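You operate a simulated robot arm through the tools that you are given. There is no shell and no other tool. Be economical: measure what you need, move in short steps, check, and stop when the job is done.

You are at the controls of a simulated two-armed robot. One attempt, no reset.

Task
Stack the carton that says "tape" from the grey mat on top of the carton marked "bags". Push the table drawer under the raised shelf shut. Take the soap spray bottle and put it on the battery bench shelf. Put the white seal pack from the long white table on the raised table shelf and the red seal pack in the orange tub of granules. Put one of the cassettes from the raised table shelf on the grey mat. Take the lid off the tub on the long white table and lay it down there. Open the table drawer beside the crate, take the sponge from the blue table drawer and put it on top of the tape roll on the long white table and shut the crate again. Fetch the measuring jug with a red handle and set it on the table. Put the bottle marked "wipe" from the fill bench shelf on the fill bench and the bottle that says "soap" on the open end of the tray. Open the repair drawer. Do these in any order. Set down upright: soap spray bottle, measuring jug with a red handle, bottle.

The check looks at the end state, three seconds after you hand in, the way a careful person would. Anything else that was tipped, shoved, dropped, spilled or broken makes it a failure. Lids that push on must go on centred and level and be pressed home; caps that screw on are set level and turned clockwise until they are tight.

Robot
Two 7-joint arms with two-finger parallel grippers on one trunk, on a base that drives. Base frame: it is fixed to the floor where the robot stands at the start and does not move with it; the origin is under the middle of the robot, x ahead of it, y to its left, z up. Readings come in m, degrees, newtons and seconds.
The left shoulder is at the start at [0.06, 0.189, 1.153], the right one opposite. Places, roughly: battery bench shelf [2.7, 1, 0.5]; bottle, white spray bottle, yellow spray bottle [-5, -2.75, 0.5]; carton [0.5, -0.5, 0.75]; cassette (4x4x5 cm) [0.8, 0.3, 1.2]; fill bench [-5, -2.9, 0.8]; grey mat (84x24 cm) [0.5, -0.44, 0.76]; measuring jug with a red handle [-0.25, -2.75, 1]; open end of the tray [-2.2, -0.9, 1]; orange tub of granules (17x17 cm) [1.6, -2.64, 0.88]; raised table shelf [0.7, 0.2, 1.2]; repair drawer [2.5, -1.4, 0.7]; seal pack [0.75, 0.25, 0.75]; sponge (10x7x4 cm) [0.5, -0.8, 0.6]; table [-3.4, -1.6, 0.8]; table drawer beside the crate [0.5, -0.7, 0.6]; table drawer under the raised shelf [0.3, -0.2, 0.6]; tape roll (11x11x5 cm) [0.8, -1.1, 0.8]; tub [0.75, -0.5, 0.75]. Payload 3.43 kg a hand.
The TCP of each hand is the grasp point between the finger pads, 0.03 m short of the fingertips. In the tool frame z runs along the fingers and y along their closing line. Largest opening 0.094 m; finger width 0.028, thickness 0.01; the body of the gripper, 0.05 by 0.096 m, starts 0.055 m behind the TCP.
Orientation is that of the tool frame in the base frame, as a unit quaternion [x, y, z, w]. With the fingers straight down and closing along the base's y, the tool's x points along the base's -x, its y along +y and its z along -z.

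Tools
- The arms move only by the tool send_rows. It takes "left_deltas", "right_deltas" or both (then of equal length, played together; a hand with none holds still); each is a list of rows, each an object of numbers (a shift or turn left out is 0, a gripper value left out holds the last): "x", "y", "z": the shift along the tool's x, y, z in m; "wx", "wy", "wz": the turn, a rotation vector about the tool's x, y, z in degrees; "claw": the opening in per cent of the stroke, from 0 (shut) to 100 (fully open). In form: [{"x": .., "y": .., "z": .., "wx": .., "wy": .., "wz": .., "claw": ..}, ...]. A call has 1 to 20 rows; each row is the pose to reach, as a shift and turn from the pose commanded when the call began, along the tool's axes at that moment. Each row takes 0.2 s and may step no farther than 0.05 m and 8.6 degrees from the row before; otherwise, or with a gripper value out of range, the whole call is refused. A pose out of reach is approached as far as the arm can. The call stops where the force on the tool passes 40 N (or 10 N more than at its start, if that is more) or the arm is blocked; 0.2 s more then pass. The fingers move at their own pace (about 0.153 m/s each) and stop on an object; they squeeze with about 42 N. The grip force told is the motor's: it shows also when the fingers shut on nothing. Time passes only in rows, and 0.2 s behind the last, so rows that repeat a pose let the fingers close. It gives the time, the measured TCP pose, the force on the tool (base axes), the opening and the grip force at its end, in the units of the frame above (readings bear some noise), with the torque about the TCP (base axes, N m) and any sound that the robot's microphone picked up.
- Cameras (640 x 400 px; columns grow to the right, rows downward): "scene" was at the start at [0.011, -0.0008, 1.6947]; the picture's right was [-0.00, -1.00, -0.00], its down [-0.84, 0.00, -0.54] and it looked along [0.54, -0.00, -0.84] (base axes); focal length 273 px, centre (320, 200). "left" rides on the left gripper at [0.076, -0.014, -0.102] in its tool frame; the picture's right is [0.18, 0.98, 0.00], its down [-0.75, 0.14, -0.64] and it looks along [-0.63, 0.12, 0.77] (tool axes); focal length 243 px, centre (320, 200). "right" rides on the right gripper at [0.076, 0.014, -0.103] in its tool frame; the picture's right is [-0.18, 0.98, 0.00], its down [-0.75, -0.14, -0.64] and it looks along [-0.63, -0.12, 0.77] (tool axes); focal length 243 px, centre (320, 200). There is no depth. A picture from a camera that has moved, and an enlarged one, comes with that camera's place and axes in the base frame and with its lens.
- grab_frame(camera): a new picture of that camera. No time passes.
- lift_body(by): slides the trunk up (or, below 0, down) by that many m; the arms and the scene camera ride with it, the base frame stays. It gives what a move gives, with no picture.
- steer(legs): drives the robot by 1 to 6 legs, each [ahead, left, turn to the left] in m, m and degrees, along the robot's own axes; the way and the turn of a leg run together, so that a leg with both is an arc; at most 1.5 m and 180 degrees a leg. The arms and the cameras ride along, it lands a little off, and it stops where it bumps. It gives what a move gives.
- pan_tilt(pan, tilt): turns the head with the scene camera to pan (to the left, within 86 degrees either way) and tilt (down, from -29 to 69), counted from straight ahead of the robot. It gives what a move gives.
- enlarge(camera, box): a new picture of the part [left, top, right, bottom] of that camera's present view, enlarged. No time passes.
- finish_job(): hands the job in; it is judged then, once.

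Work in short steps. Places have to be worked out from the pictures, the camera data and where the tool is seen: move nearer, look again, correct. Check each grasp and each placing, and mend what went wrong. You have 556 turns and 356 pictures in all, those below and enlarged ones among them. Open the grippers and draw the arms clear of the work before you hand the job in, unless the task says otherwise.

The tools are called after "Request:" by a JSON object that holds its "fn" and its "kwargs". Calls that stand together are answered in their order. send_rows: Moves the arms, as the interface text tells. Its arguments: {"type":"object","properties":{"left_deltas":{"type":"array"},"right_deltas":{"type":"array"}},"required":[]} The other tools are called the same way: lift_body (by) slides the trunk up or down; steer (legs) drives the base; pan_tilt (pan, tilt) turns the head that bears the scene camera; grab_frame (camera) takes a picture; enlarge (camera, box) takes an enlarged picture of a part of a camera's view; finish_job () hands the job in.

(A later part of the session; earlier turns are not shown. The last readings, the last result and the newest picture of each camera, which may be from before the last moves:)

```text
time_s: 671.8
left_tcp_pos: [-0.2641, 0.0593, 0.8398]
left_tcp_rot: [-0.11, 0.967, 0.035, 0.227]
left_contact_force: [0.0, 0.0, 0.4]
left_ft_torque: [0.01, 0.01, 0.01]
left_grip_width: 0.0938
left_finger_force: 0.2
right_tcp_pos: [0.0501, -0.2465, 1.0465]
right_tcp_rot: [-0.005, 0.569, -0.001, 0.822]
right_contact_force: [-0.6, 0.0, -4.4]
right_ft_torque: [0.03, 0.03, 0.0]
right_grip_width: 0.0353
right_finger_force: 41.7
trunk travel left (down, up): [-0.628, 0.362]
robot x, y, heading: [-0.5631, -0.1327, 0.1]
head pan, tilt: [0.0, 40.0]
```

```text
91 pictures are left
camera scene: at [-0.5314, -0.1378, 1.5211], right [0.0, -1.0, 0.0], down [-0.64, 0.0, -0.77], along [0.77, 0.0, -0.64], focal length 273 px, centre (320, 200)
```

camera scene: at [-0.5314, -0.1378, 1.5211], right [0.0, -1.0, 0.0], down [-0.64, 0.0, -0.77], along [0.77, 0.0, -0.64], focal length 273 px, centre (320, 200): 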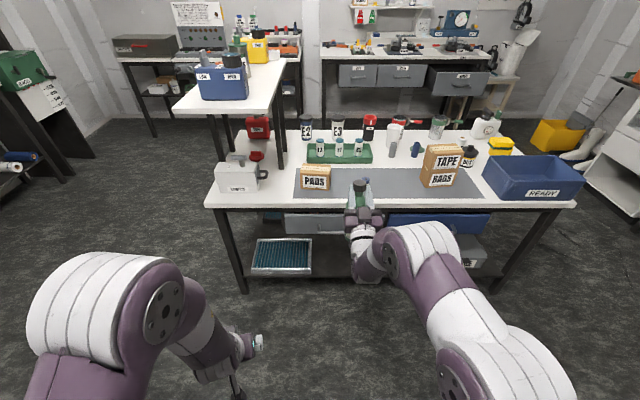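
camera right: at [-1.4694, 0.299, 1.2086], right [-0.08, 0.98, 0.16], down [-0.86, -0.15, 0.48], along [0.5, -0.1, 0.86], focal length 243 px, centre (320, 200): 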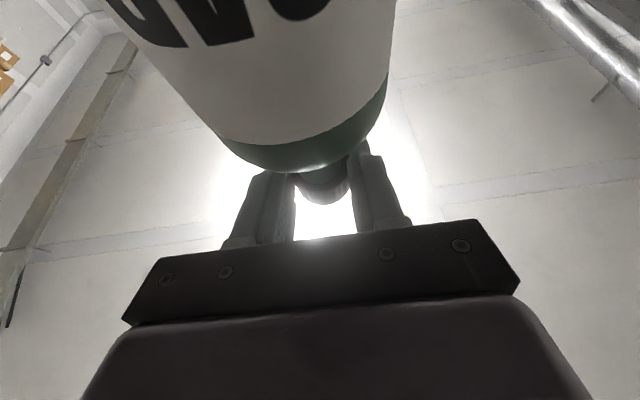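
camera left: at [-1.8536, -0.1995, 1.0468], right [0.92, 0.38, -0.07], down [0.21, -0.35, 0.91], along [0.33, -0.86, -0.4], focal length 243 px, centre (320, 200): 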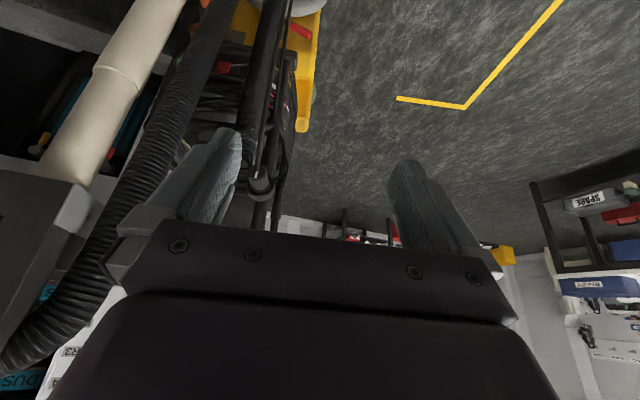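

Request:
{"fn": "steer", "kwargs": {"legs": [[0.375, 0, 0]]}}

Request:
{"fn": "grab_frame", "kwargs": {"camera": "scene"}}

Request:
{"fn": "enlarge", "kwargs": {"camera": "scene", "box": [270, 120, 430, 240]}}

```text
time_s: 674.2
left_tcp_pos: [0.1147, 0.0607, 0.8413]
left_tcp_rot: [-0.11, 0.967, 0.036, 0.227]
left_contact_force: [0.0, -0.7, 0.1]
left_ft_torque: [-0.02, 0.02, 0.01]
left_grip_width: 0.0938
left_finger_force: 0.0
right_tcp_pos: [0.4279, -0.2463, 1.0453]
right_tcp_rot: [-0.006, 0.571, 0.0, 0.821]
right_contact_force: [-0.1, 0.0, -4.4]
right_ft_torque: [0.0, 0.03, -0.02]
right_grip_width: 0.0349
right_finger_force: 42.3
trunk travel left (down, up): [-0.628, 0.362]
robot x, y, heading: [-0.1829, -0.1385, 0.1]
head pan, tilt: [0.0, 40.0]
```

```text
90 pictures are left
camera scene: at [-0.1526, -0.1376, 1.5211], right [0.0, -1.0, 0.0], down [-0.64, 0.0, -0.77], along [0.77, 0.0, -0.64], focal length 273 px, centre (320, 200)
```

scene: 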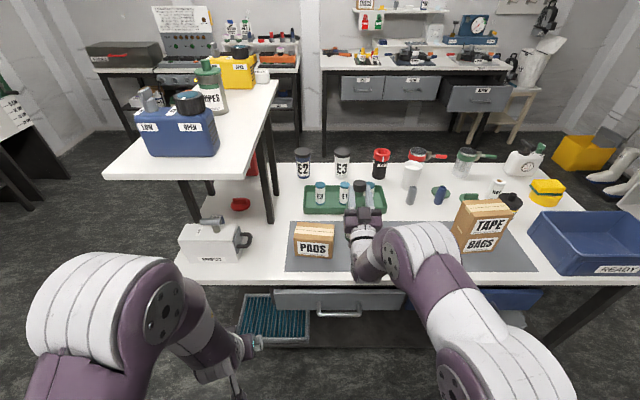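

```text
3.33 times, centred on (350, 180) of scene
camera zoom: at [-0.1526, -0.1376, 1.5211], right [0.0, -1.0, 0.0], down [-0.64, 0.0, -0.77], along [0.77, 0.0, -0.64], focal length 909 px, centre (220, 267)
```

zoom: 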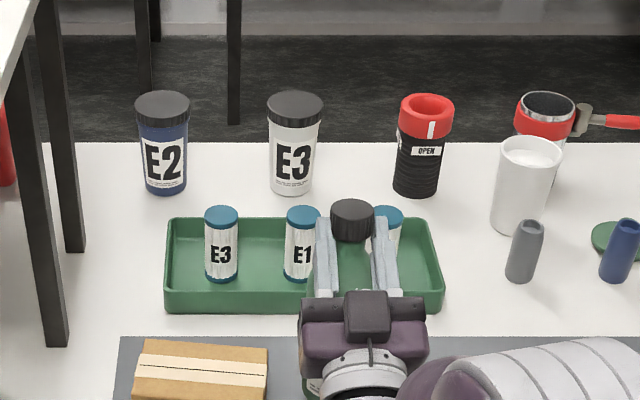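

Request:
{"fn": "lift_body", "kwargs": {"by": -0.09}}

Request:
{"fn": "send_rows", "kwargs": {"right_deltas": [{"x": 0.007, "z": -0.003}, {"x": 0.012, "z": -0.005}, {"x": 0.017, "z": -0.007}, {"x": 0.021, "z": -0.008}, {"x": 0.025, "z": -0.01}, {"x": 0.029, "z": -0.011}]}}

```text
time_s: 675.5
left_tcp_pos: [0.1142, 0.0602, 0.7495]
left_tcp_rot: [-0.11, 0.967, 0.035, 0.228]
left_contact_force: [-0.2, -0.6, -0.2]
left_ft_torque: [-0.02, -0.02, 0.04]
left_grip_width: 0.094
left_finger_force: 0.0
right_tcp_pos: [0.4281, -0.2467, 0.9572]
right_tcp_rot: [-0.005, 0.569, -0.001, 0.822]
right_contact_force: [0.6, 0.1, -4.4]
right_ft_torque: [0.0, 0.07, 0.01]
right_grip_width: 0.0352
right_finger_force: 42.2
trunk travel left (down, up): [-0.538, 0.452]
robot x, y, heading: [-0.1794, -0.138, 0.4]
head pan, tilt: [0.0, 40.0]
```

```text
time_s: 676.9
left_tcp_pos: [0.1112, 0.0604, 0.7541]
left_tcp_rot: [-0.11, 0.966, 0.034, 0.23]
left_contact_force: [0.4, -0.7, -0.9]
left_ft_torque: [0.0, 0.02, 0.03]
left_grip_width: 0.0939
left_finger_force: 0.0
right_tcp_pos: [0.425, -0.247, 0.9345]
right_tcp_rot: [-0.005, 0.563, 0.0, 0.827]
right_contact_force: [-4.9, -1.5, 31.8]
right_ft_torque: [-0.17, -0.55, -0.09]
right_grip_width: 0.0352
right_finger_force: 41.8
trunk travel left (down, up): [-0.538, 0.452]
robot x, y, heading: [-0.1782, -0.1369, -0.1]
head pan, tilt: [0.0, 40.0]
```

Contact at the expected height. Relieve, release, then back out along the hand axis.

Request:
{"fn": "send_rows", "kwargs": {"right_deltas": [{"x": -0.004, "z": 0.001}, {"x": -0.005, "z": 0.002}, {"x": -0.005, "z": 0.002, "claw": 60}, {"x": -0.005, "z": 0.002, "claw": 100}, {"x": -0.005, "z": 0.002, "claw": 100}]}}

Request:
{"fn": "enlarge", "kwargs": {"camera": "scene", "box": [290, 170, 430, 290]}}

```text
time_s: 678.1
left_tcp_pos: [0.114, 0.0591, 0.7511]
left_tcp_rot: [-0.109, 0.967, 0.034, 0.228]
left_contact_force: [0.2, 0.4, 0.2]
left_ft_torque: [-0.02, 0.0, 0.0]
left_grip_width: 0.0939
left_finger_force: 0.0
right_tcp_pos: [0.4271, -0.247, 0.9314]
right_tcp_rot: [-0.006, 0.571, -0.001, 0.821]
right_contact_force: [0.0, 0.1, -0.3]
right_ft_torque: [0.04, -0.02, -0.01]
right_grip_width: 0.0941
right_finger_force: 0.1
trunk travel left (down, up): [-0.538, 0.452]
robot x, y, heading: [-0.1785, -0.1384, 0.0]
head pan, tilt: [0.0, 40.0]
```

```text
3.33 times, centred on (360, 230) of scene
camera zoom: at [-0.1542, -0.1374, 1.4311], right [0.0, -1.0, 0.0], down [-0.64, 0.0, -0.77], along [0.77, 0.0, -0.64], focal length 909 px, centre (187, 100)
```

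zoom: 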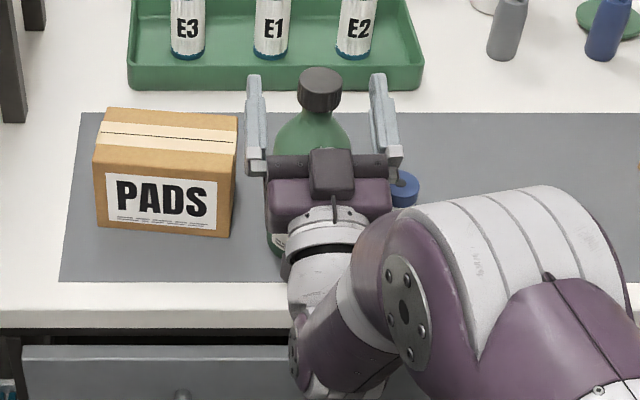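

Bottle stands on the mat. Back out, re-pitch the hand to 15° down, with a higher shoulder, for regripping.

Request:
{"fn": "steer", "kwargs": {"legs": [[-0.25, 0, 0]]}}

Request:
{"fn": "send_rows", "kwargs": {"right_deltas": [{"wy": 7.5}, {"wy": 15}, {"wy": 22.5}, {"wy": 30}, {"wy": 36}, {"wy": 36}]}}

Request:
{"fn": "lift_body", "kwargs": {"by": 0.17}}

Request:
{"fn": "grab_frame", "kwargs": {"camera": "scene"}}

```text
time_s: 679.9
left_tcp_pos: [-0.1359, 0.0601, 0.7507]
left_tcp_rot: [-0.109, 0.967, 0.034, 0.229]
left_contact_force: [-0.5, 1.0, 0.4]
left_ft_torque: [0.05, -0.05, -0.01]
left_grip_width: 0.094
left_finger_force: 0.1
right_tcp_pos: [0.1782, -0.2478, 0.9326]
right_tcp_rot: [-0.006, 0.57, -0.001, 0.822]
right_contact_force: [0.7, 0.1, -0.2]
right_ft_torque: [0.01, 0.01, 0.0]
right_grip_width: 0.094
right_finger_force: 0.1
trunk travel left (down, up): [-0.538, 0.452]
robot x, y, heading: [-0.43, -0.1373, 0.2]
head pan, tilt: [0.0, 40.0]
```

```text
time_s: 681.3
left_tcp_pos: [-0.1346, 0.061, 0.7502]
left_tcp_rot: [-0.109, 0.967, 0.033, 0.228]
left_contact_force: [-0.3, 0.1, 0.0]
left_ft_torque: [0.02, 0.02, -0.03]
left_grip_width: 0.0939
left_finger_force: 0.1
right_tcp_pos: [0.1791, -0.2485, 0.9299]
right_tcp_rot: [-0.005, 0.796, -0.002, 0.605]
right_contact_force: [0.5, 0.8, -0.1]
right_ft_torque: [0.0, -0.04, 0.0]
right_grip_width: 0.094
right_finger_force: 0.1
trunk travel left (down, up): [-0.538, 0.452]
robot x, y, heading: [-0.43, -0.1359, 0.0]
head pan, tilt: [0.0, 40.0]
```

```text
time_s: 683.2
left_tcp_pos: [-0.1364, 0.0608, 0.9212]
left_tcp_rot: [-0.108, 0.967, 0.034, 0.229]
left_contact_force: [-0.6, 0.3, -0.1]
left_ft_torque: [0.0, -0.02, 0.01]
left_grip_width: 0.0938
left_finger_force: 0.0
right_tcp_pos: [0.1795, -0.2481, 1.1009]
right_tcp_rot: [-0.005, 0.795, -0.003, 0.606]
right_contact_force: [0.2, -0.8, 0.0]
right_ft_torque: [0.01, 0.01, 0.03]
right_grip_width: 0.094
right_finger_force: 0.0
trunk travel left (down, up): [-0.708, 0.282]
robot x, y, heading: [-0.4299, -0.1402, 0.1]
head pan, tilt: [0.0, 40.0]
```

```text
87 pictures are left
camera scene: at [-0.4026, -0.1375, 1.6011], right [0.0, -1.0, 0.0], down [-0.64, 0.0, -0.77], along [0.77, 0.0, -0.64], focal length 273 px, centre (320, 200)
```

scene: 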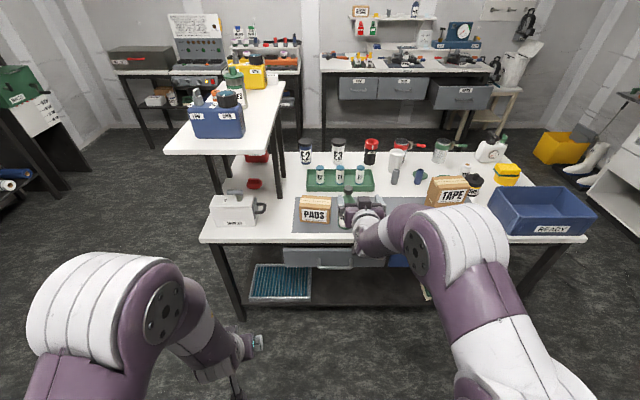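

Request:
{"fn": "send_rows", "kwargs": {"right_deltas": [{"x": 0.04, "z": 0.011}, {"x": 0.08, "z": 0.022}, {"x": 0.12, "z": 0.032}, {"x": 0.159, "z": 0.043}, {"x": 0.159, "z": 0.043}]}}

Request:
{"fn": "steer", "kwargs": {"legs": [[0.12, 0, 0]]}}

Request:
{"fn": "grab_frame", "kwargs": {"camera": "right"}}

```text
time_s: 684.4
left_tcp_pos: [-0.136, 0.0599, 0.9214]
left_tcp_rot: [-0.109, 0.967, 0.034, 0.229]
left_contact_force: [-0.7, 0.1, -0.5]
left_ft_torque: [0.0, -0.03, 0.0]
left_grip_width: 0.094
left_finger_force: 0.1
right_tcp_pos: [0.1794, -0.25, 0.9364]
right_tcp_rot: [-0.005, 0.796, -0.002, 0.606]
right_contact_force: [-0.1, -0.5, 0.2]
right_ft_torque: [0.02, -0.01, -0.01]
right_grip_width: 0.0939
right_finger_force: 0.0
trunk travel left (down, up): [-0.708, 0.282]
robot x, y, heading: [-0.4288, -0.1361, -0.1]
head pan, tilt: [0.0, 40.0]
```

```text
time_s: 685.7
left_tcp_pos: [-0.0146, 0.0597, 0.9195]
left_tcp_rot: [-0.109, 0.967, 0.035, 0.228]
left_contact_force: [0.2, -0.3, 0.1]
left_ft_torque: [0.01, -0.01, 0.02]
left_grip_width: 0.0937
left_finger_force: 0.1
right_tcp_pos: [0.3008, -0.2493, 0.9377]
right_tcp_rot: [-0.005, 0.796, -0.002, 0.605]
right_contact_force: [0.0, 0.0, 0.2]
right_ft_torque: [0.0, 0.01, -0.01]
right_grip_width: 0.0943
right_finger_force: 0.0
trunk travel left (down, up): [-0.708, 0.282]
robot x, y, heading: [-0.3091, -0.1388, -0.1]
head pan, tilt: [0.0, 40.0]
```

```text
86 pictures are left
camera right: at [0.1805, -0.2365, 0.8896], right [0.04, 0.98, 0.17], down [-0.42, -0.13, 0.9], along [0.91, -0.11, 0.41], focal length 243 px, centre (320, 200)
```

right: 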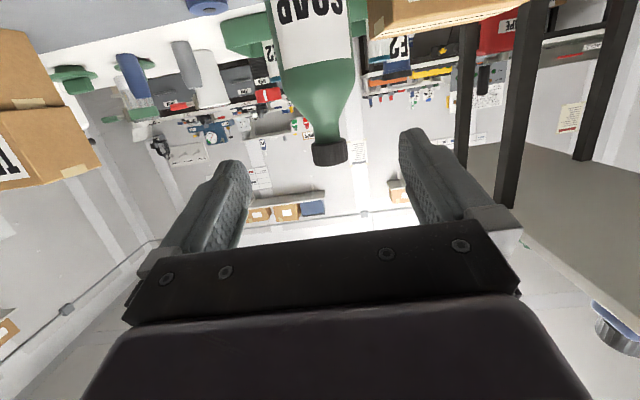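

Request:
{"fn": "send_rows", "kwargs": {"right_deltas": [{"x": -0.008, "z": -0.002}, {"x": -0.008, "z": -0.002}]}}

Request:
{"fn": "steer", "kwargs": {"legs": [[0.122, 0, 0]]}}

Request:
{"fn": "grab_frame", "kwargs": {"camera": "right"}}

```text
time_s: 686.3
left_tcp_pos: [-0.0141, 0.059, 0.921]
left_tcp_rot: [-0.109, 0.967, 0.035, 0.228]
left_contact_force: [0.4, -0.2, 0.5]
left_ft_torque: [0.0, 0.01, 0.01]
left_grip_width: 0.0941
left_finger_force: 0.0
right_tcp_pos: [0.3005, -0.2496, 0.945]
right_tcp_rot: [-0.005, 0.796, -0.002, 0.605]
right_contact_force: [0.7, 0.8, 0.3]
right_ft_torque: [0.02, 0.03, 0.02]
right_grip_width: 0.0941
right_finger_force: 0.2
trunk travel left (down, up): [-0.708, 0.282]
robot x, y, heading: [-0.3104, -0.1359, 0.1]
head pan, tilt: [0.0, 40.0]
```

```text
time_s: 687.5
left_tcp_pos: [0.1074, 0.059, 0.9214]
left_tcp_rot: [-0.108, 0.967, 0.034, 0.229]
left_contact_force: [0.0, 0.3, 0.6]
left_ft_torque: [0.0, -0.01, 0.01]
left_grip_width: 0.094
left_finger_force: 0.1
right_tcp_pos: [0.4228, -0.2508, 0.9454]
right_tcp_rot: [-0.004, 0.796, -0.003, 0.606]
right_contact_force: [0.3, -0.3, -0.2]
right_ft_torque: [0.0, -0.01, 0.02]
right_grip_width: 0.0942
right_finger_force: 0.0
trunk travel left (down, up): [-0.708, 0.282]
robot x, y, heading: [-0.1867, -0.1359, -0.1]
head pan, tilt: [0.0, 40.0]
```

```text
85 pictures are left
camera right: at [0.3036, -0.2369, 0.8979], right [0.04, 0.98, 0.17], down [-0.42, -0.13, 0.9], along [0.91, -0.11, 0.41], focal length 243 px, centre (320, 200)
```

right: 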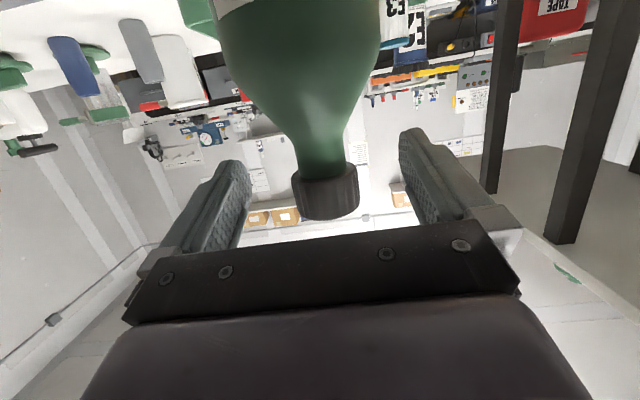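

Cap at the grasp point. Close and lift.

Request:
{"fn": "send_rows", "kwargs": {"right_deltas": [{"claw": 0}, {"claw": 0}, {"claw": 0}, {"claw": 0}, {"x": -0.03, "z": -0.008}, {"x": -0.07, "z": -0.019}, {"x": -0.11, "z": -0.03}, {"x": -0.14, "z": -0.038}, {"x": -0.14, "z": -0.038}]}}

Request:
{"fn": "steer", "kwargs": {"legs": [[-0.3, 0, 0]]}}

Request:
{"fn": "lift_body", "kwargs": {"by": 0.22}}

Request:
{"fn": "grab_frame", "kwargs": {"camera": "scene"}}

```text
time_s: 689.5
left_tcp_pos: [0.1091, 0.06, 0.9193]
left_tcp_rot: [-0.109, 0.967, 0.035, 0.227]
left_contact_force: [0.4, 0.3, 0.1]
left_ft_torque: [-0.03, -0.02, 0.01]
left_grip_width: 0.0942
left_finger_force: 0.0
right_tcp_pos: [0.423, -0.2476, 1.0905]
right_tcp_rot: [-0.005, 0.796, -0.002, 0.606]
right_contact_force: [0.6, -0.6, -5.7]
right_ft_torque: [0.04, 0.03, -0.05]
right_grip_width: 0.0397
right_finger_force: 42.1
trunk travel left (down, up): [-0.708, 0.282]
robot x, y, heading: [-0.1849, -0.1361, -0.1]
head pan, tilt: [0.0, 40.0]
```

```text
time_s: 691.6
left_tcp_pos: [-0.1926, 0.0599, 0.9217]
left_tcp_rot: [-0.107, 0.967, 0.034, 0.228]
left_contact_force: [-1.4, 0.2, 0.1]
left_ft_torque: [0.01, -0.01, 0.0]
left_grip_width: 0.0939
left_finger_force: 0.0
right_tcp_pos: [0.1205, -0.2496, 1.0902]
right_tcp_rot: [-0.003, 0.796, -0.004, 0.605]
right_contact_force: [0.0, -0.1, -4.8]
right_ft_torque: [0.02, 0.06, -0.03]
right_grip_width: 0.0395
right_finger_force: 42.0
trunk travel left (down, up): [-0.708, 0.282]
robot x, y, heading: [-0.4898, -0.1352, -0.1]
head pan, tilt: [0.0, 40.0]
```

```text
time_s: 693.9
left_tcp_pos: [-0.1934, 0.0594, 1.1408]
left_tcp_rot: [-0.107, 0.967, 0.034, 0.228]
left_contact_force: [0.5, 0.0, 0.8]
left_ft_torque: [0.01, 0.02, -0.01]
left_grip_width: 0.0939
left_finger_force: 0.0
right_tcp_pos: [0.1229, -0.2503, 1.3098]
right_tcp_rot: [-0.003, 0.795, -0.004, 0.606]
right_contact_force: [0.1, 0.3, -4.4]
right_ft_torque: [-0.02, 0.04, 0.0]
right_grip_width: 0.0395
right_finger_force: 41.8
trunk travel left (down, up): [-0.928, 0.062]
robot x, y, heading: [-0.4925, -0.1339, -0.3]
head pan, tilt: [0.0, 40.0]
```

```text
84 pictures are left
camera scene: at [-0.4606, -0.1371, 1.8211], right [0.0, -1.0, 0.0], down [-0.64, 0.0, -0.77], along [0.77, 0.0, -0.64], focal length 273 px, centre (320, 200)
```

scene: 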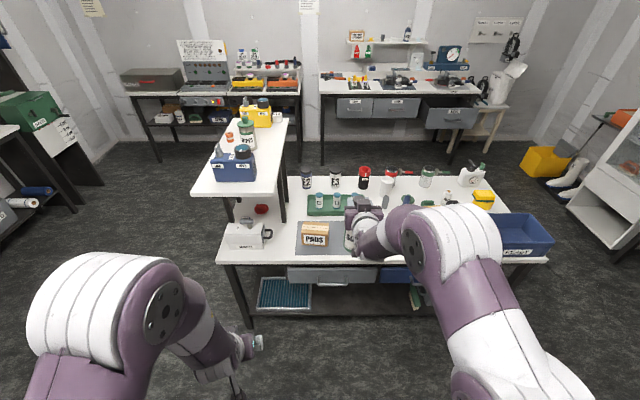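

SOAP regripped upright at 15° pitch. Return to the tray: reverse, then turn to face it at x≈-2.4.

Request:
{"fn": "steer", "kwargs": {"legs": [[0, 0.5, 0], [-1.5, 0, 0], [-0.42, 0, 0], [0, 0, -90]]}}

Request:
{"fn": "pan_tilt", "kwargs": {"pan": 0, "tilt": 40}}

Request:
{"fn": "grab_frame", "kwargs": {"camera": "scene"}}

```text
time_s: 707.4
left_tcp_pos: [-2.1003, 0.4805, 1.1394]
left_tcp_rot: [-0.01, 0.973, 0.01, 0.23]
left_contact_force: [0.1, -0.2, -0.8]
left_ft_torque: [0.0, 0.01, 0.05]
left_grip_width: 0.094
left_finger_force: 0.0
right_tcp_pos: [-1.8528, 0.1157, 1.3089]
right_tcp_rot: [0.076, 0.794, -0.065, 0.599]
right_contact_force: [0.1, -0.5, -5.3]
right_ft_torque: [0.03, 0.0, -0.01]
right_grip_width: 0.0396
right_finger_force: 42.3
trunk travel left (down, up): [-0.928, 0.062]
robot x, y, heading: [-2.4288, 0.3467, -11.7]
head pan, tilt: [0.0, 40.0]
stopped in leg 4: the robot was blocked; the commanded pose is now the measured one
```

```text
time_s: 708.0
left_tcp_pos: [-2.1006, 0.4794, 1.1396]
left_tcp_rot: [-0.011, 0.973, 0.01, 0.23]
left_contact_force: [0.6, -0.8, -0.5]
left_ft_torque: [0.04, -0.01, 0.09]
left_grip_width: 0.0938
left_finger_force: 0.0
right_tcp_pos: [-1.8538, 0.1153, 1.3111]
right_tcp_rot: [0.076, 0.793, -0.064, 0.601]
right_contact_force: [-0.7, -0.4, -4.0]
right_ft_torque: [0.01, 0.06, -0.02]
right_grip_width: 0.0397
right_finger_force: 42.2
trunk travel left (down, up): [-0.928, 0.062]
robot x, y, heading: [-2.4296, 0.3434, -11.7]
head pan, tilt: [0.0, 40.0]
```

```text
83 pictures are left
camera scene: at [-2.4021, 0.3408, 1.8211], right [-0.2, -0.98, 0.0], down [-0.63, 0.13, -0.77], along [0.75, -0.16, -0.64], focal length 273 px, centre (320, 200)
```

scene: 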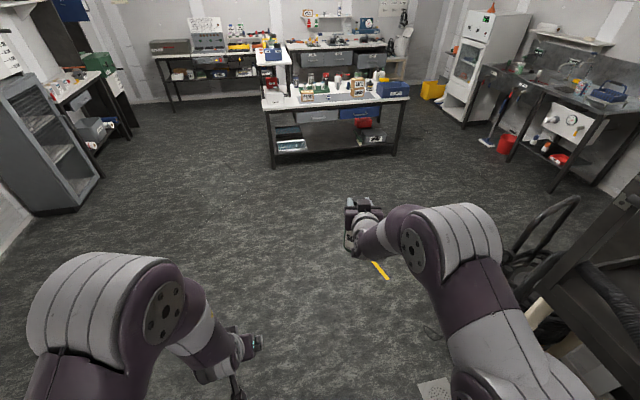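

Turning got blocked (likely by the wall shelf behind). Move ahead 0.45 before turning.

Request:
{"fn": "steer", "kwargs": {"legs": [[0.5, 0, 0], [0, 0, -78.3]]}}

Request:
{"fn": "grab_frame", "kwargs": {"camera": "scene"}}

```text
time_s: 714.3
left_tcp_pos: [-1.7438, -0.0526, 1.1404]
left_tcp_rot: [0.613, 0.756, -0.138, 0.184]
left_contact_force: [0.0, -1.2, 0.2]
left_ft_torque: [0.05, 0.03, 0.05]
left_grip_width: 0.0939
left_finger_force: 0.1
right_tcp_pos: [-2.0571, -0.3633, 1.3108]
right_tcp_rot: [0.563, 0.563, -0.432, 0.423]
right_contact_force: [0.0, -0.3, -4.7]
right_ft_torque: [0.05, -0.02, -0.02]
right_grip_width: 0.0396
right_finger_force: 42.6
trunk travel left (down, up): [-0.928, 0.062]
robot x, y, heading: [-1.933, 0.2446, -91.1]
head pan, tilt: [0.0, 40.0]
```

```text
82 pictures are left
camera scene: at [-1.9353, 0.2186, 1.8211], right [-1.0, 0.02, 0.0], down [0.01, 0.64, -0.77], along [-0.01, -0.77, -0.64], focal length 273 px, centre (320, 200)
```

scene: 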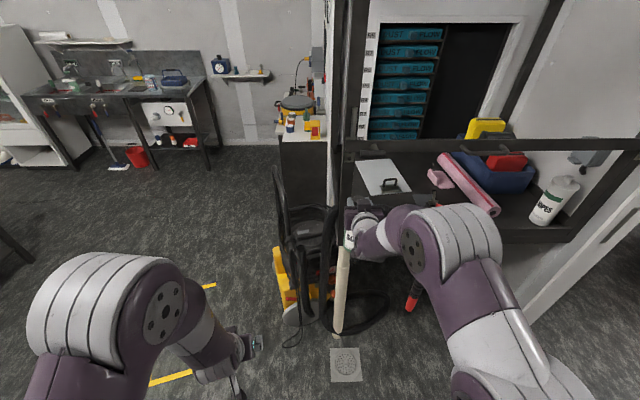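

Request:
{"fn": "steer", "kwargs": {"legs": [[0, -0.46, 1.1]]}}

Request:
{"fn": "lift_body", "kwargs": {"by": -0.06}}

Request:
{"fn": "grab_frame", "kwargs": {"camera": "scene"}}

Request:
{"fn": "enlarge", "kwargs": {"camera": "scene", "box": [210, 120, 410, 270]}}

Request:
{"fn": "grab_frame", "kwargs": {"camera": "right"}}

```text
time_s: 717.1
left_tcp_pos: [-2.2043, -0.0469, 1.1396]
left_tcp_rot: [0.607, 0.761, -0.138, 0.185]
left_contact_force: [0.4, -1.5, 0.1]
left_ft_torque: [0.02, 0.01, 0.01]
left_grip_width: 0.094
left_finger_force: 0.1
right_tcp_pos: [-2.5124, -0.3601, 1.3097]
right_tcp_rot: [0.56, 0.566, -0.43, 0.425]
right_contact_force: [-0.2, -0.4, -4.3]
right_ft_torque: [0.05, 0.0, 0.0]
right_grip_width: 0.0396
right_finger_force: 42.2
trunk travel left (down, up): [-0.928, 0.062]
robot x, y, heading: [-2.3965, 0.2489, -90.3]
head pan, tilt: [0.0, 40.0]
```

```text
time_s: 718.1
left_tcp_pos: [-2.205, -0.0458, 1.0805]
left_tcp_rot: [0.608, 0.76, -0.137, 0.185]
left_contact_force: [-0.4, -0.9, 0.4]
left_ft_torque: [0.05, 0.02, 0.09]
left_grip_width: 0.0942
left_finger_force: 0.1
right_tcp_pos: [-2.5133, -0.3605, 1.25]
right_tcp_rot: [0.56, 0.566, -0.43, 0.425]
right_contact_force: [0.4, -0.4, -4.8]
right_ft_torque: [0.03, 0.01, -0.02]
right_grip_width: 0.0396
right_finger_force: 41.5
trunk travel left (down, up): [-0.868, 0.122]
robot x, y, heading: [-2.3971, 0.2504, -90.7]
head pan, tilt: [0.0, 40.0]
```

```text
81 pictures are left
camera scene: at [-2.3999, 0.2235, 1.7612], right [-1.0, 0.0, 0.0], down [0.0, 0.64, -0.77], along [0.0, -0.77, -0.64], focal length 273 px, centre (320, 200)
```

scene: 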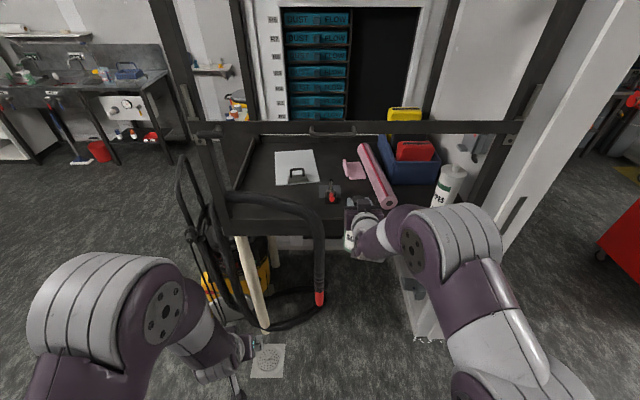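

```text
2.67 times, centred on (310, 195) of scene
camera zoom: at [-2.3999, 0.2235, 1.7612], right [-1.0, 0.0, 0.0], down [0.0, 0.64, -0.77], along [0.0, -0.77, -0.64], focal length 727 px, centre (347, 213)
```

zoom: 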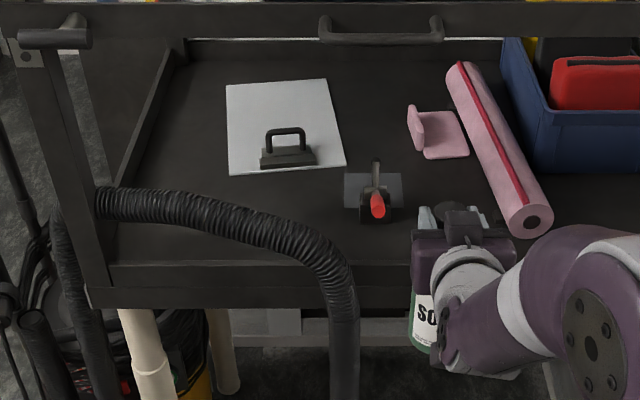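

```text
79 pictures are left
camera right: at [-2.5005, -0.2409, 1.2031], right [0.98, -0.05, 0.17], down [-0.13, 0.42, 0.9], along [-0.11, -0.91, 0.4], focal length 243 px, centre (320, 200)
```

right: 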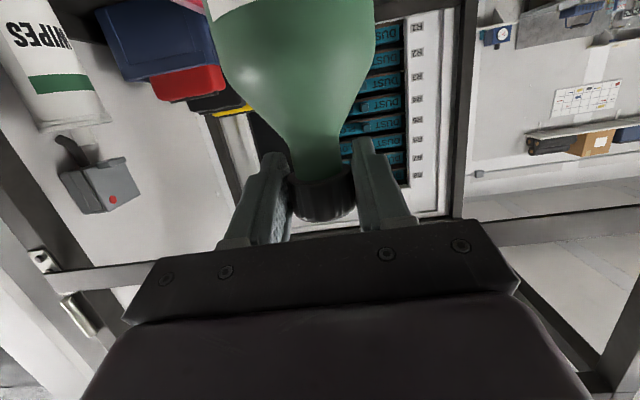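

Clear view: hose ends at x≈-2.42, so enter at x≈-2.51, then slide left behind it. Drive ahead 0.295.

Request:
{"fn": "steer", "kwargs": {"legs": [[0.295, 0, 0.5]]}}

Request:
{"fn": "enlarge", "kwargs": {"camera": "scene", "box": [210, 120, 450, 300]}}

Request:
{"fn": "grab_frame", "kwargs": {"camera": "right"}}

```text
time_s: 720.1
left_tcp_pos: [-2.2034, -0.3343, 1.0823]
left_tcp_rot: [0.605, 0.762, -0.137, 0.186]
left_contact_force: [0.3, 0.1, -0.5]
left_ft_torque: [-0.02, 0.0, 0.01]
left_grip_width: 0.0939
left_finger_force: 0.0
right_tcp_pos: [-2.51, -0.6513, 1.2504]
right_tcp_rot: [0.557, 0.568, -0.428, 0.428]
right_contact_force: [-0.7, -0.1, -3.6]
right_ft_torque: [0.02, -0.02, -0.02]
right_grip_width: 0.0397
right_finger_force: 41.3
trunk travel left (down, up): [-0.868, 0.122]
robot x, y, heading: [-2.4003, -0.043, -89.7]
head pan, tilt: [0.0, 40.0]
```

```text
2.22 times, centred on (330, 210) of scene
camera zoom: at [-2.4003, -0.0667, 1.7612], right [-1.0, 0.0, 0.0], down [0.0, 0.64, -0.77], along [0.0, -0.77, -0.64], focal length 606 px, centre (298, 178)
```

zoom: 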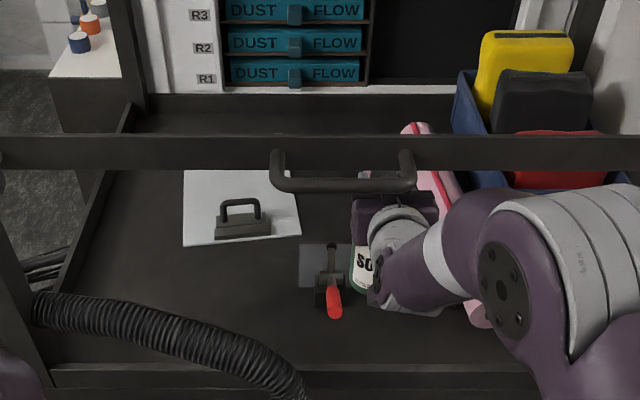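

```text
77 pictures are left
camera right: at [-2.4972, -0.5324, 1.2035], right [0.98, -0.04, 0.17], down [-0.14, 0.42, 0.9], along [-0.11, -0.91, 0.4], focal length 243 px, centre (320, 200)
```

right: 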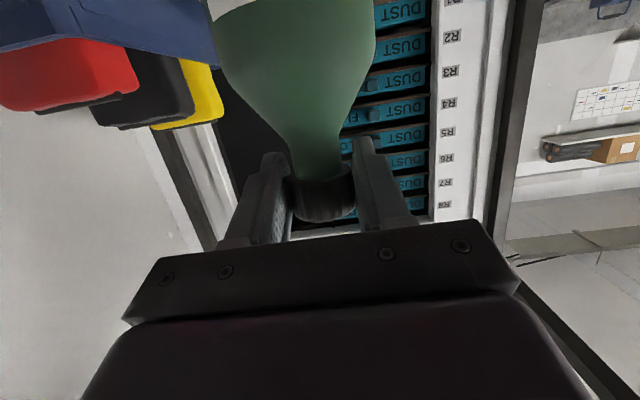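

Raise 2 cm to clear the red-handled tool, then strafe left ~0.38.

Request:
{"fn": "lift_body", "kwargs": {"by": 0.02}}

Request:
{"fn": "steer", "kwargs": {"legs": [[0, 0.2, 0]]}}

Request:
{"fn": "grab_frame", "kwargs": {"camera": "right"}}

Request:
{"fn": "enlarge", "kwargs": {"camera": "scene", "box": [210, 120, 450, 300]}}

```text
time_s: 720.8
left_tcp_pos: [-2.2033, -0.3377, 1.0994]
left_tcp_rot: [0.605, 0.763, -0.136, 0.185]
left_contact_force: [0.7, -1.9, -0.6]
left_ft_torque: [0.0, 0.0, 0.02]
left_grip_width: 0.094
left_finger_force: 0.1
right_tcp_pos: [-2.5101, -0.6536, 1.2686]
right_tcp_rot: [0.559, 0.568, -0.428, 0.426]
right_contact_force: [-0.1, -0.4, -4.2]
right_ft_torque: [0.04, 0.05, 0.0]
right_grip_width: 0.0397
right_finger_force: 41.7
trunk travel left (down, up): [-0.888, 0.102]
robot x, y, heading: [-2.4002, -0.0419, -90.1]
head pan, tilt: [0.0, 40.0]
```

```text
time_s: 722.4
left_tcp_pos: [-2.0063, -0.3343, 1.1011]
left_tcp_rot: [0.605, 0.762, -0.137, 0.187]
left_contact_force: [-0.6, -1.1, -0.1]
left_ft_torque: [0.02, 0.0, 0.04]
left_grip_width: 0.0939
left_finger_force: 0.1
right_tcp_pos: [-2.3117, -0.6512, 1.2702]
right_tcp_rot: [0.559, 0.567, -0.428, 0.428]
right_contact_force: [-0.1, 0.4, -4.5]
right_ft_torque: [0.05, -0.04, -0.04]
right_grip_width: 0.0396
right_finger_force: 41.7
trunk travel left (down, up): [-0.888, 0.102]
robot x, y, heading: [-2.1987, -0.04, -89.7]
head pan, tilt: [0.0, 40.0]
```

```text
76 pictures are left
camera right: at [-2.2988, -0.5329, 1.2227], right [0.98, -0.04, 0.17], down [-0.14, 0.41, 0.9], along [-0.11, -0.91, 0.4], focal length 243 px, centre (320, 200)
```

right: 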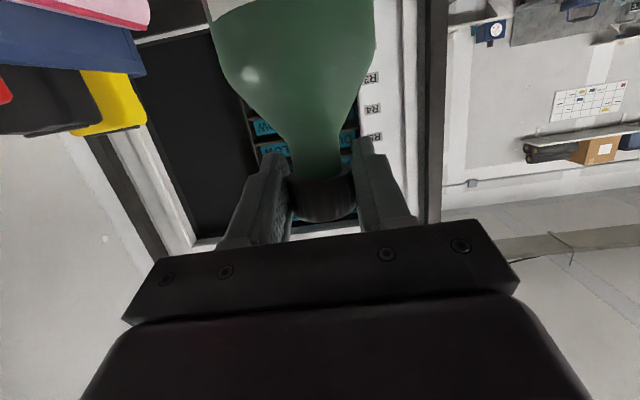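

```text
2.22 times, centred on (330, 210) of scene
camera zoom: at [-2.2026, -0.0679, 1.7811], right [-1.0, 0.0, 0.0], down [0.0, 0.64, -0.77], along [0.0, -0.77, -0.64], focal length 606 px, centre (298, 178)
```

zoom: 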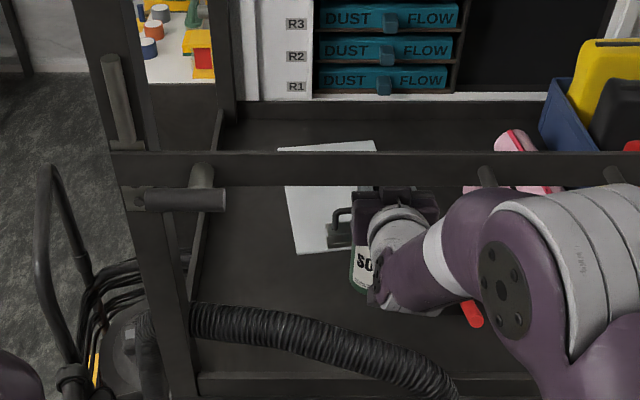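

Continue: strafe left 0.16, then forward to y≈-0.82.

Request:
{"fn": "steer", "kwargs": {"legs": [[0, 0.16, -0.3]]}}

Request:
{"fn": "steer", "kwargs": {"legs": [[0.16, 0, 0]]}}

Request:
{"fn": "enlarge", "kwargs": {"camera": "scene", "box": [230, 100, 450, 280]}}

Request:
{"fn": "grab_frame", "kwargs": {"camera": "right"}}

```text
time_s: 723.8
left_tcp_pos: [-1.8425, -0.3353, 1.1007]
left_tcp_rot: [0.607, 0.761, -0.136, 0.187]
left_contact_force: [0.0, -0.7, 0.4]
left_ft_torque: [0.02, 0.02, 0.02]
left_grip_width: 0.0943
left_finger_force: 0.1
right_tcp_pos: [-2.1485, -0.651, 1.2686]
right_tcp_rot: [0.56, 0.567, -0.429, 0.426]
right_contact_force: [-0.6, -0.4, -5.3]
right_ft_torque: [0.03, 0.02, -0.02]
right_grip_width: 0.0395
right_finger_force: 41.5
trunk travel left (down, up): [-0.888, 0.102]
robot x, y, heading: [-2.0375, -0.0411, -89.9]
head pan, tilt: [0.0, 40.0]
```

```text
time_s: 725.1
left_tcp_pos: [-1.8528, -0.4236, 1.107]
left_tcp_rot: [0.613, 0.752, -0.148, 0.19]
left_contact_force: [0.6, 0.3, 0.6]
left_ft_torque: [-0.05, 0.01, 0.01]
left_grip_width: 0.0943
left_finger_force: 0.0
right_tcp_pos: [-2.1669, -0.7155, 1.2555]
right_tcp_rot: [0.571, 0.573, -0.425, 0.406]
right_contact_force: [-0.3, -0.7, -4.2]
right_ft_torque: [0.02, 0.0, 0.02]
right_grip_width: 0.0397
right_finger_force: 41.5
trunk travel left (down, up): [-0.888, 0.102]
robot x, y, heading: [-2.0437, -0.1455, -91.5]
head pan, tilt: [0.0, 40.0]
stopped in leg 1: the robot was blocked; the commanded pose is now the measured one
```

```text
2.22 times, centred on (340, 190) of scene
camera zoom: at [-2.0411, -0.1356, 1.7816], right [-1.0, 0.02, 0.0], down [0.01, 0.63, -0.78], along [-0.02, -0.78, -0.63], focal length 606 px, centre (276, 222)
```

zoom: 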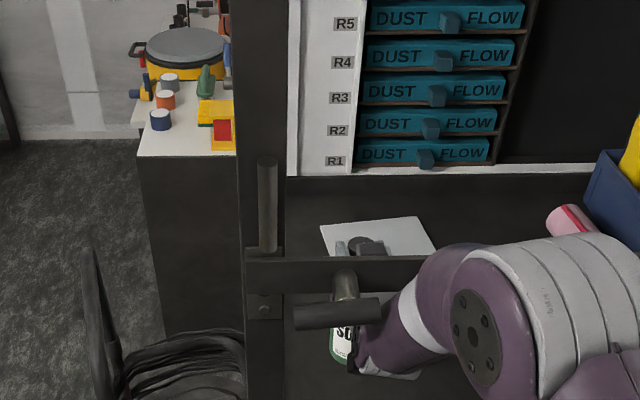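

```text
73 pictures are left
camera right: at [-2.1522, -0.5945, 1.2127], right [0.99, -0.07, 0.15], down [-0.12, 0.38, 0.92], along [-0.12, -0.92, 0.37], focal length 243 px, centre (320, 200)
```

right: 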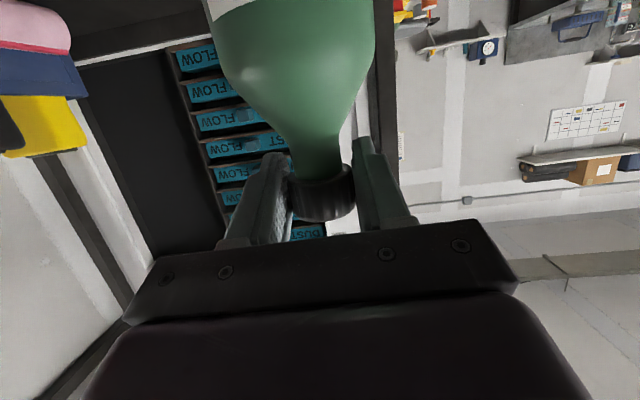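

The forearm meets the sash bar. Ease back 3 cm, then lower the trunk while raising the arm in small alternating steps to flatten the forearm.

Request:
{"fn": "steer", "kwargs": {"legs": [[-0.03, 0.02, 1.5]]}}

Request:
{"fn": "lift_body", "kwargs": {"by": -0.045}}

Request:
{"fn": "send_rows", "kwargs": {"right_deltas": [{"x": -0.022, "z": -0.006}, {"x": -0.043, "z": -0.012}, {"x": -0.043, "z": -0.012}]}}

Request:
{"fn": "lift_body", "kwargs": {"by": -0.045}}

Request:
{"fn": "send_rows", "kwargs": {"right_deltas": [{"x": -0.022, "z": -0.006}, {"x": -0.043, "z": -0.012}, {"x": -0.043, "z": -0.012}]}}

Request:
{"fn": "lift_body", "kwargs": {"by": -0.045}}

Request:
{"fn": "send_rows", "kwargs": {"right_deltas": [{"x": -0.022, "z": -0.006}, {"x": -0.043, "z": -0.012}, {"x": -0.043, "z": -0.012}]}}

Request:
{"fn": "enlarge", "kwargs": {"camera": "scene", "box": [230, 100, 450, 280]}}

```text
time_s: 725.9
left_tcp_pos: [-1.8438, -0.4114, 1.1049]
left_tcp_rot: [0.606, 0.76, -0.133, 0.194]
left_contact_force: [-0.7, 0.2, 0.3]
left_ft_torque: [0.01, -0.02, 0.01]
left_grip_width: 0.0942
left_finger_force: 0.0
right_tcp_pos: [-2.1539, -0.7176, 1.2486]
right_tcp_rot: [0.569, 0.576, -0.413, 0.417]
right_contact_force: [0.1, 0.5, -5.3]
right_ft_torque: [0.0, 0.01, 0.03]
right_grip_width: 0.0395
right_finger_force: 42.1
trunk travel left (down, up): [-0.888, 0.102]
robot x, y, heading: [-2.0229, -0.1175, -89.8]
head pan, tilt: [0.0, 40.0]
```

```text
time_s: 726.8
left_tcp_pos: [-1.8317, -0.4091, 1.0575]
left_tcp_rot: [0.604, 0.762, -0.136, 0.191]
left_contact_force: [-0.3, 0.3, -0.1]
left_ft_torque: [0.01, 0.04, 0.01]
left_grip_width: 0.094
left_finger_force: 0.2
right_tcp_pos: [-2.1421, -0.714, 1.2016]
right_tcp_rot: [0.567, 0.58, -0.414, 0.413]
right_contact_force: [-0.5, -1.1, -4.6]
right_ft_torque: [0.02, 0.0, 0.0]
right_grip_width: 0.0392
right_finger_force: 42.2
trunk travel left (down, up): [-0.843, 0.147]
robot x, y, heading: [-2.0243, -0.1185, -89.5]
head pan, tilt: [0.0, 40.0]
```

```text
time_s: 727.6
left_tcp_pos: [-1.8288, -0.4141, 1.0566]
left_tcp_rot: [0.605, 0.762, -0.135, 0.188]
left_contact_force: [-0.8, 0.9, -0.9]
left_ft_torque: [-0.02, 0.0, -0.02]
left_grip_width: 0.0943
left_finger_force: 0.0
right_tcp_pos: [-2.1377, -0.7235, 1.2469]
right_tcp_rot: [0.568, 0.579, -0.416, 0.412]
right_contact_force: [0.8, -0.8, -4.6]
right_ft_torque: [0.02, 0.03, 0.03]
right_grip_width: 0.0395
right_finger_force: 42.2
trunk travel left (down, up): [-0.843, 0.147]
robot x, y, heading: [-2.0223, -0.121, -89.3]
head pan, tilt: [0.0, 40.0]
```

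```text
time_s: 728.5
left_tcp_pos: [-1.8243, -0.4137, 1.0104]
left_tcp_rot: [0.604, 0.763, -0.135, 0.186]
left_contact_force: [0.7, -1.1, 0.2]
left_ft_torque: [0.0, -0.02, 0.01]
left_grip_width: 0.0939
left_finger_force: 0.0
right_tcp_pos: [-2.1323, -0.7227, 1.2036]
right_tcp_rot: [0.566, 0.58, -0.418, 0.411]
right_contact_force: [-0.1, 0.2, -4.6]
right_ft_torque: [0.0, 0.05, 0.0]
right_grip_width: 0.0393
right_finger_force: 42.1
trunk travel left (down, up): [-0.798, 0.192]
robot x, y, heading: [-2.022, -0.1197, -89.5]
head pan, tilt: [0.0, 40.0]
```

```text
time_s: 729.3
left_tcp_pos: [-1.8255, -0.414, 1.0097]
left_tcp_rot: [0.604, 0.763, -0.136, 0.185]
left_contact_force: [0.3, -0.4, 0.7]
left_ft_torque: [-0.01, 0.0, 0.0]
left_grip_width: 0.0942
left_finger_force: 0.1
right_tcp_pos: [-2.1307, -0.7251, 1.2456]
right_tcp_rot: [0.567, 0.58, -0.418, 0.41]
right_contact_force: [0.1, -0.3, -4.2]
right_ft_torque: [0.01, -0.03, 0.01]
right_grip_width: 0.0398
right_finger_force: 41.6
trunk travel left (down, up): [-0.798, 0.192]
robot x, y, heading: [-2.0234, -0.1202, -89.7]
head pan, tilt: [0.0, 40.0]
```

```text
time_s: 730.2
left_tcp_pos: [-1.8244, -0.4133, 0.9661]
left_tcp_rot: [0.604, 0.763, -0.136, 0.186]
left_contact_force: [-0.2, -0.2, 0.4]
left_ft_torque: [0.01, 0.0, -0.01]
left_grip_width: 0.094
left_finger_force: 0.0
right_tcp_pos: [-2.131, -0.7243, 1.201]
right_tcp_rot: [0.566, 0.581, -0.417, 0.411]
right_contact_force: [-0.1, 1.0, -3.9]
right_ft_torque: [-0.02, 0.0, -0.01]
right_grip_width: 0.0393
right_finger_force: 42.4
trunk travel left (down, up): [-0.753, 0.237]
robot x, y, heading: [-2.0213, -0.123, -89.8]
head pan, tilt: [0.0, 40.0]
```

```text
time_s: 731.0
left_tcp_pos: [-1.8248, -0.4147, 0.9652]
left_tcp_rot: [0.604, 0.763, -0.136, 0.185]
left_contact_force: [-0.5, -0.4, -0.8]
left_ft_torque: [0.02, 0.02, 0.01]
left_grip_width: 0.0939
left_finger_force: 0.0
right_tcp_pos: [-2.1291, -0.7273, 1.245]
right_tcp_rot: [0.565, 0.582, -0.416, 0.411]
right_contact_force: [-0.4, -0.9, -5.5]
right_ft_torque: [0.02, 0.03, 0.01]
right_grip_width: 0.0395
right_finger_force: 41.8
trunk travel left (down, up): [-0.753, 0.237]
robot x, y, heading: [-2.0231, -0.1216, -89.8]
head pan, tilt: [0.0, 40.0]
```

```text
2.22 times, centred on (340, 190) of scene
camera zoom: at [-2.0218, -0.1468, 1.6461], right [-1.0, -0.01, 0.0], down [0.0, 0.64, -0.77], along [0.0, -0.77, -0.64], focal length 606 px, centre (276, 222)
```

zoom: 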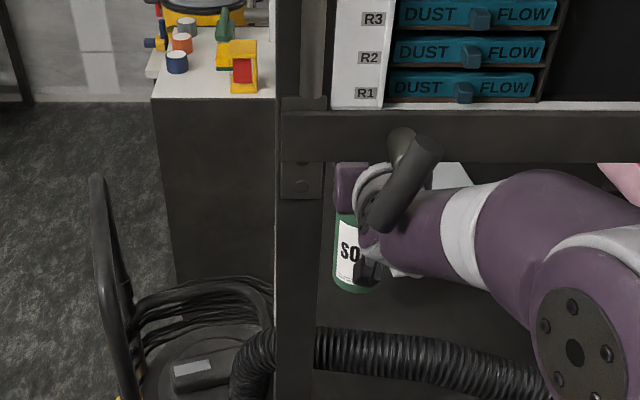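

The forearm is flatter now; a T-latch on the bar got turned by the contact — I'll restore it afterwards. Move forward 8 cm.

Request:
{"fn": "steer", "kwargs": {"legs": [[0.08, 0.0, 0]]}}

Request:
{"fn": "enlarge", "kwargs": {"camera": "scene", "box": [230, 100, 450, 280]}}

Request:
{"fn": "grab_frame", "kwargs": {"camera": "right"}}

```text
time_s: 731.9
left_tcp_pos: [-1.8262, -0.45, 0.967]
left_tcp_rot: [0.605, 0.761, -0.139, 0.187]
left_contact_force: [0.8, 0.3, 0.8]
left_ft_torque: [-0.02, -0.02, 0.02]
left_grip_width: 0.0941
left_finger_force: 0.1
right_tcp_pos: [-2.1298, -0.7564, 1.2375]
right_tcp_rot: [0.567, 0.587, -0.412, 0.405]
right_contact_force: [0.7, 1.2, -4.3]
right_ft_torque: [0.03, 0.0, -0.01]
right_grip_width: 0.0394
right_finger_force: 42.1
trunk travel left (down, up): [-0.753, 0.237]
robot x, y, heading: [-2.0225, -0.1564, -89.6]
head pan, tilt: [0.0, 40.0]
stopped in leg 1: the robot was blocked; the commanded pose is now the measured one
```

```text
2.22 times, centred on (340, 190) of scene
camera zoom: at [-2.0227, -0.1789, 1.6465], right [-1.0, 0.0, 0.0], down [0.0, 0.64, -0.77], along [0.0, -0.77, -0.64], focal length 606 px, centre (276, 222)
```

zoom: 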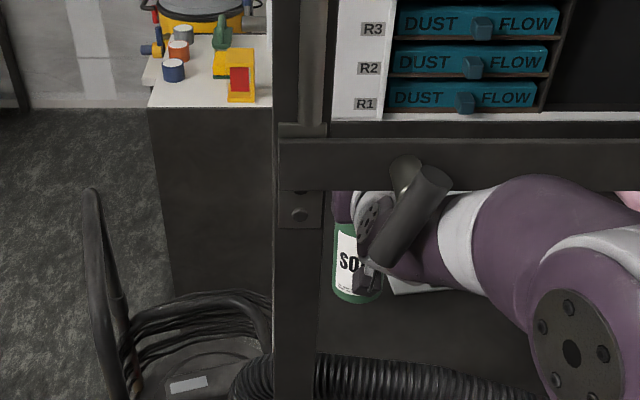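

```text
70 pictures are left
camera right: at [-2.118, -0.6336, 1.1982], right [0.99, -0.05, 0.15], down [-0.12, 0.35, 0.93], along [-0.1, -0.93, 0.34], focal length 243 px, centre (320, 200)
```

right: 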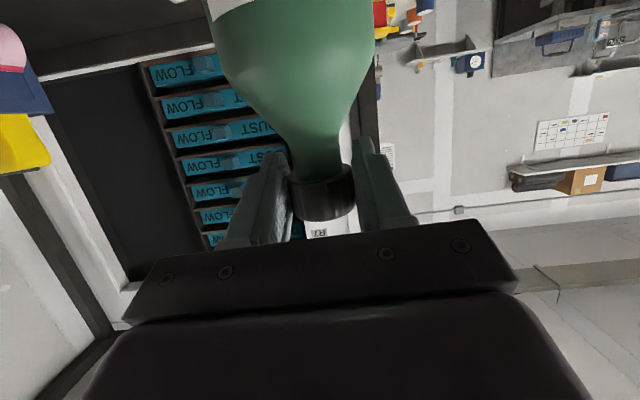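

Lower 5 cm (clears the bar), then try going forward further.

Request:
{"fn": "lift_body", "kwargs": {"by": -0.05}}

Request:
{"fn": "steer", "kwargs": {"legs": [[0.06, -0.01, -0.3]]}}

Request:
{"fn": "enlarge", "kwargs": {"camera": "scene", "box": [230, 100, 450, 280]}}

```text
time_s: 732.8
left_tcp_pos: [-1.8259, -0.4544, 0.9146]
left_tcp_rot: [0.605, 0.762, -0.137, 0.186]
left_contact_force: [-0.6, 0.7, 0.1]
left_ft_torque: [0.02, 0.01, 0.0]
left_grip_width: 0.0941
left_finger_force: 0.0
right_tcp_pos: [-2.129, -0.7622, 1.1881]
right_tcp_rot: [0.568, 0.586, -0.413, 0.405]
right_contact_force: [0.0, -0.2, -4.6]
right_ft_torque: [0.01, -0.04, 0.01]
right_grip_width: 0.0396
right_finger_force: 41.7
trunk travel left (down, up): [-0.703, 0.287]
robot x, y, heading: [-2.0211, -0.155, -90.1]
head pan, tilt: [0.0, 40.0]
```

```text
time_s: 733.5
left_tcp_pos: [-1.8271, -0.4553, 0.9153]
left_tcp_rot: [0.607, 0.761, -0.137, 0.186]
left_contact_force: [0.8, 0.4, -0.3]
left_ft_torque: [-0.02, 0.02, 0.04]
left_grip_width: 0.0937
left_finger_force: 0.1
right_tcp_pos: [-2.1329, -0.762, 1.185]
right_tcp_rot: [0.57, 0.587, -0.412, 0.402]
right_contact_force: [-0.2, 0.0, -4.4]
right_ft_torque: [-0.03, 0.0, 0.0]
right_grip_width: 0.0393
right_finger_force: 42.6
trunk travel left (down, up): [-0.703, 0.287]
robot x, y, heading: [-2.0234, -0.161, -90.0]
head pan, tilt: [0.0, 40.0]
stopped in leg 1: the robot was blocked; the commanded pose is now the measured one
```

```text
2.22 times, centred on (340, 190) of scene
camera zoom: at [-2.0231, -0.1866, 1.5961], right [-1.0, 0.0, 0.0], down [0.0, 0.64, -0.77], along [0.0, -0.77, -0.64], focal length 606 px, centre (276, 222)
```

zoom: 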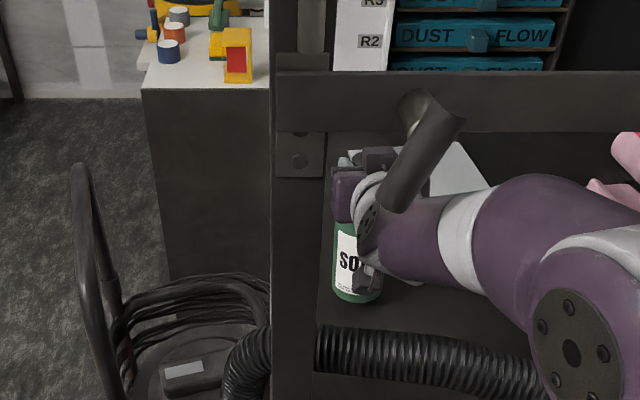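

The base seems to be what's blocked. Extend with the arm 6 cm instead.

Request:
{"fn": "steer", "kwargs": {"legs": [[-0.02, 0, 0]]}}

Request:
{"fn": "send_rows", "kwargs": {"right_deltas": [{"x": -0.008, "z": 0.029}, {"x": -0.016, "z": 0.058}, {"x": -0.021, "z": 0.077}, {"x": -0.021, "z": 0.077}]}}

Request:
{"fn": "enlarge", "kwargs": {"camera": "scene", "box": [230, 100, 450, 280]}}

```text
time_s: 734.3
left_tcp_pos: [-1.8265, -0.439, 0.9153]
left_tcp_rot: [0.606, 0.761, -0.136, 0.185]
left_contact_force: [0.2, -0.4, -0.3]
left_ft_torque: [0.0, -0.01, 0.01]
left_grip_width: 0.0939
left_finger_force: 0.2
right_tcp_pos: [-2.133, -0.7458, 1.1852]
right_tcp_rot: [0.57, 0.587, -0.412, 0.402]
right_contact_force: [0.2, -1.0, -4.2]
right_ft_torque: [-0.04, 0.01, 0.0]
right_grip_width: 0.0394
right_finger_force: 41.4
trunk travel left (down, up): [-0.703, 0.287]
robot x, y, heading: [-2.0249, -0.1392, -89.9]
head pan, tilt: [0.0, 40.0]
```

```text
time_s: 735.3
left_tcp_pos: [-1.8274, -0.4376, 0.9165]
left_tcp_rot: [0.607, 0.76, -0.138, 0.186]
left_contact_force: [0.4, 0.0, 0.2]
left_ft_torque: [0.01, 0.0, 0.03]
left_grip_width: 0.0942
left_finger_force: 0.0
right_tcp_pos: [-2.1314, -0.8238, 1.18]
right_tcp_rot: [0.57, 0.585, -0.414, 0.402]
right_contact_force: [0.2, -0.4, -5.1]
right_ft_torque: [-0.02, 0.0, 0.03]
right_grip_width: 0.0396
right_finger_force: 41.9
trunk travel left (down, up): [-0.703, 0.287]
robot x, y, heading: [-2.0229, -0.1441, -89.9]
head pan, tilt: [0.0, 40.0]
```

```text
2.22 times, centred on (340, 190) of scene
camera zoom: at [-2.0233, -0.1681, 1.5961], right [-1.0, 0.0, 0.0], down [0.0, 0.64, -0.77], along [0.0, -0.77, -0.64], focal length 606 px, centre (276, 222)
```

zoom: 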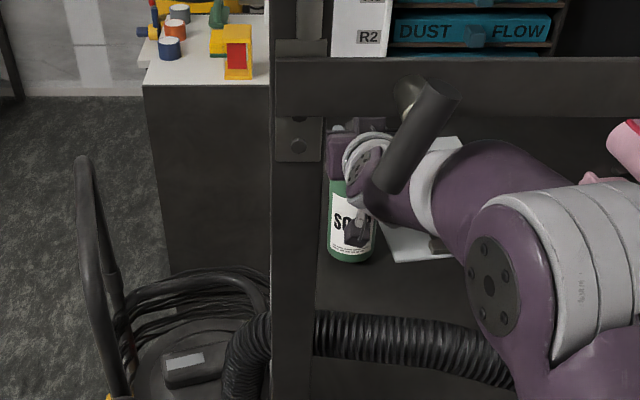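

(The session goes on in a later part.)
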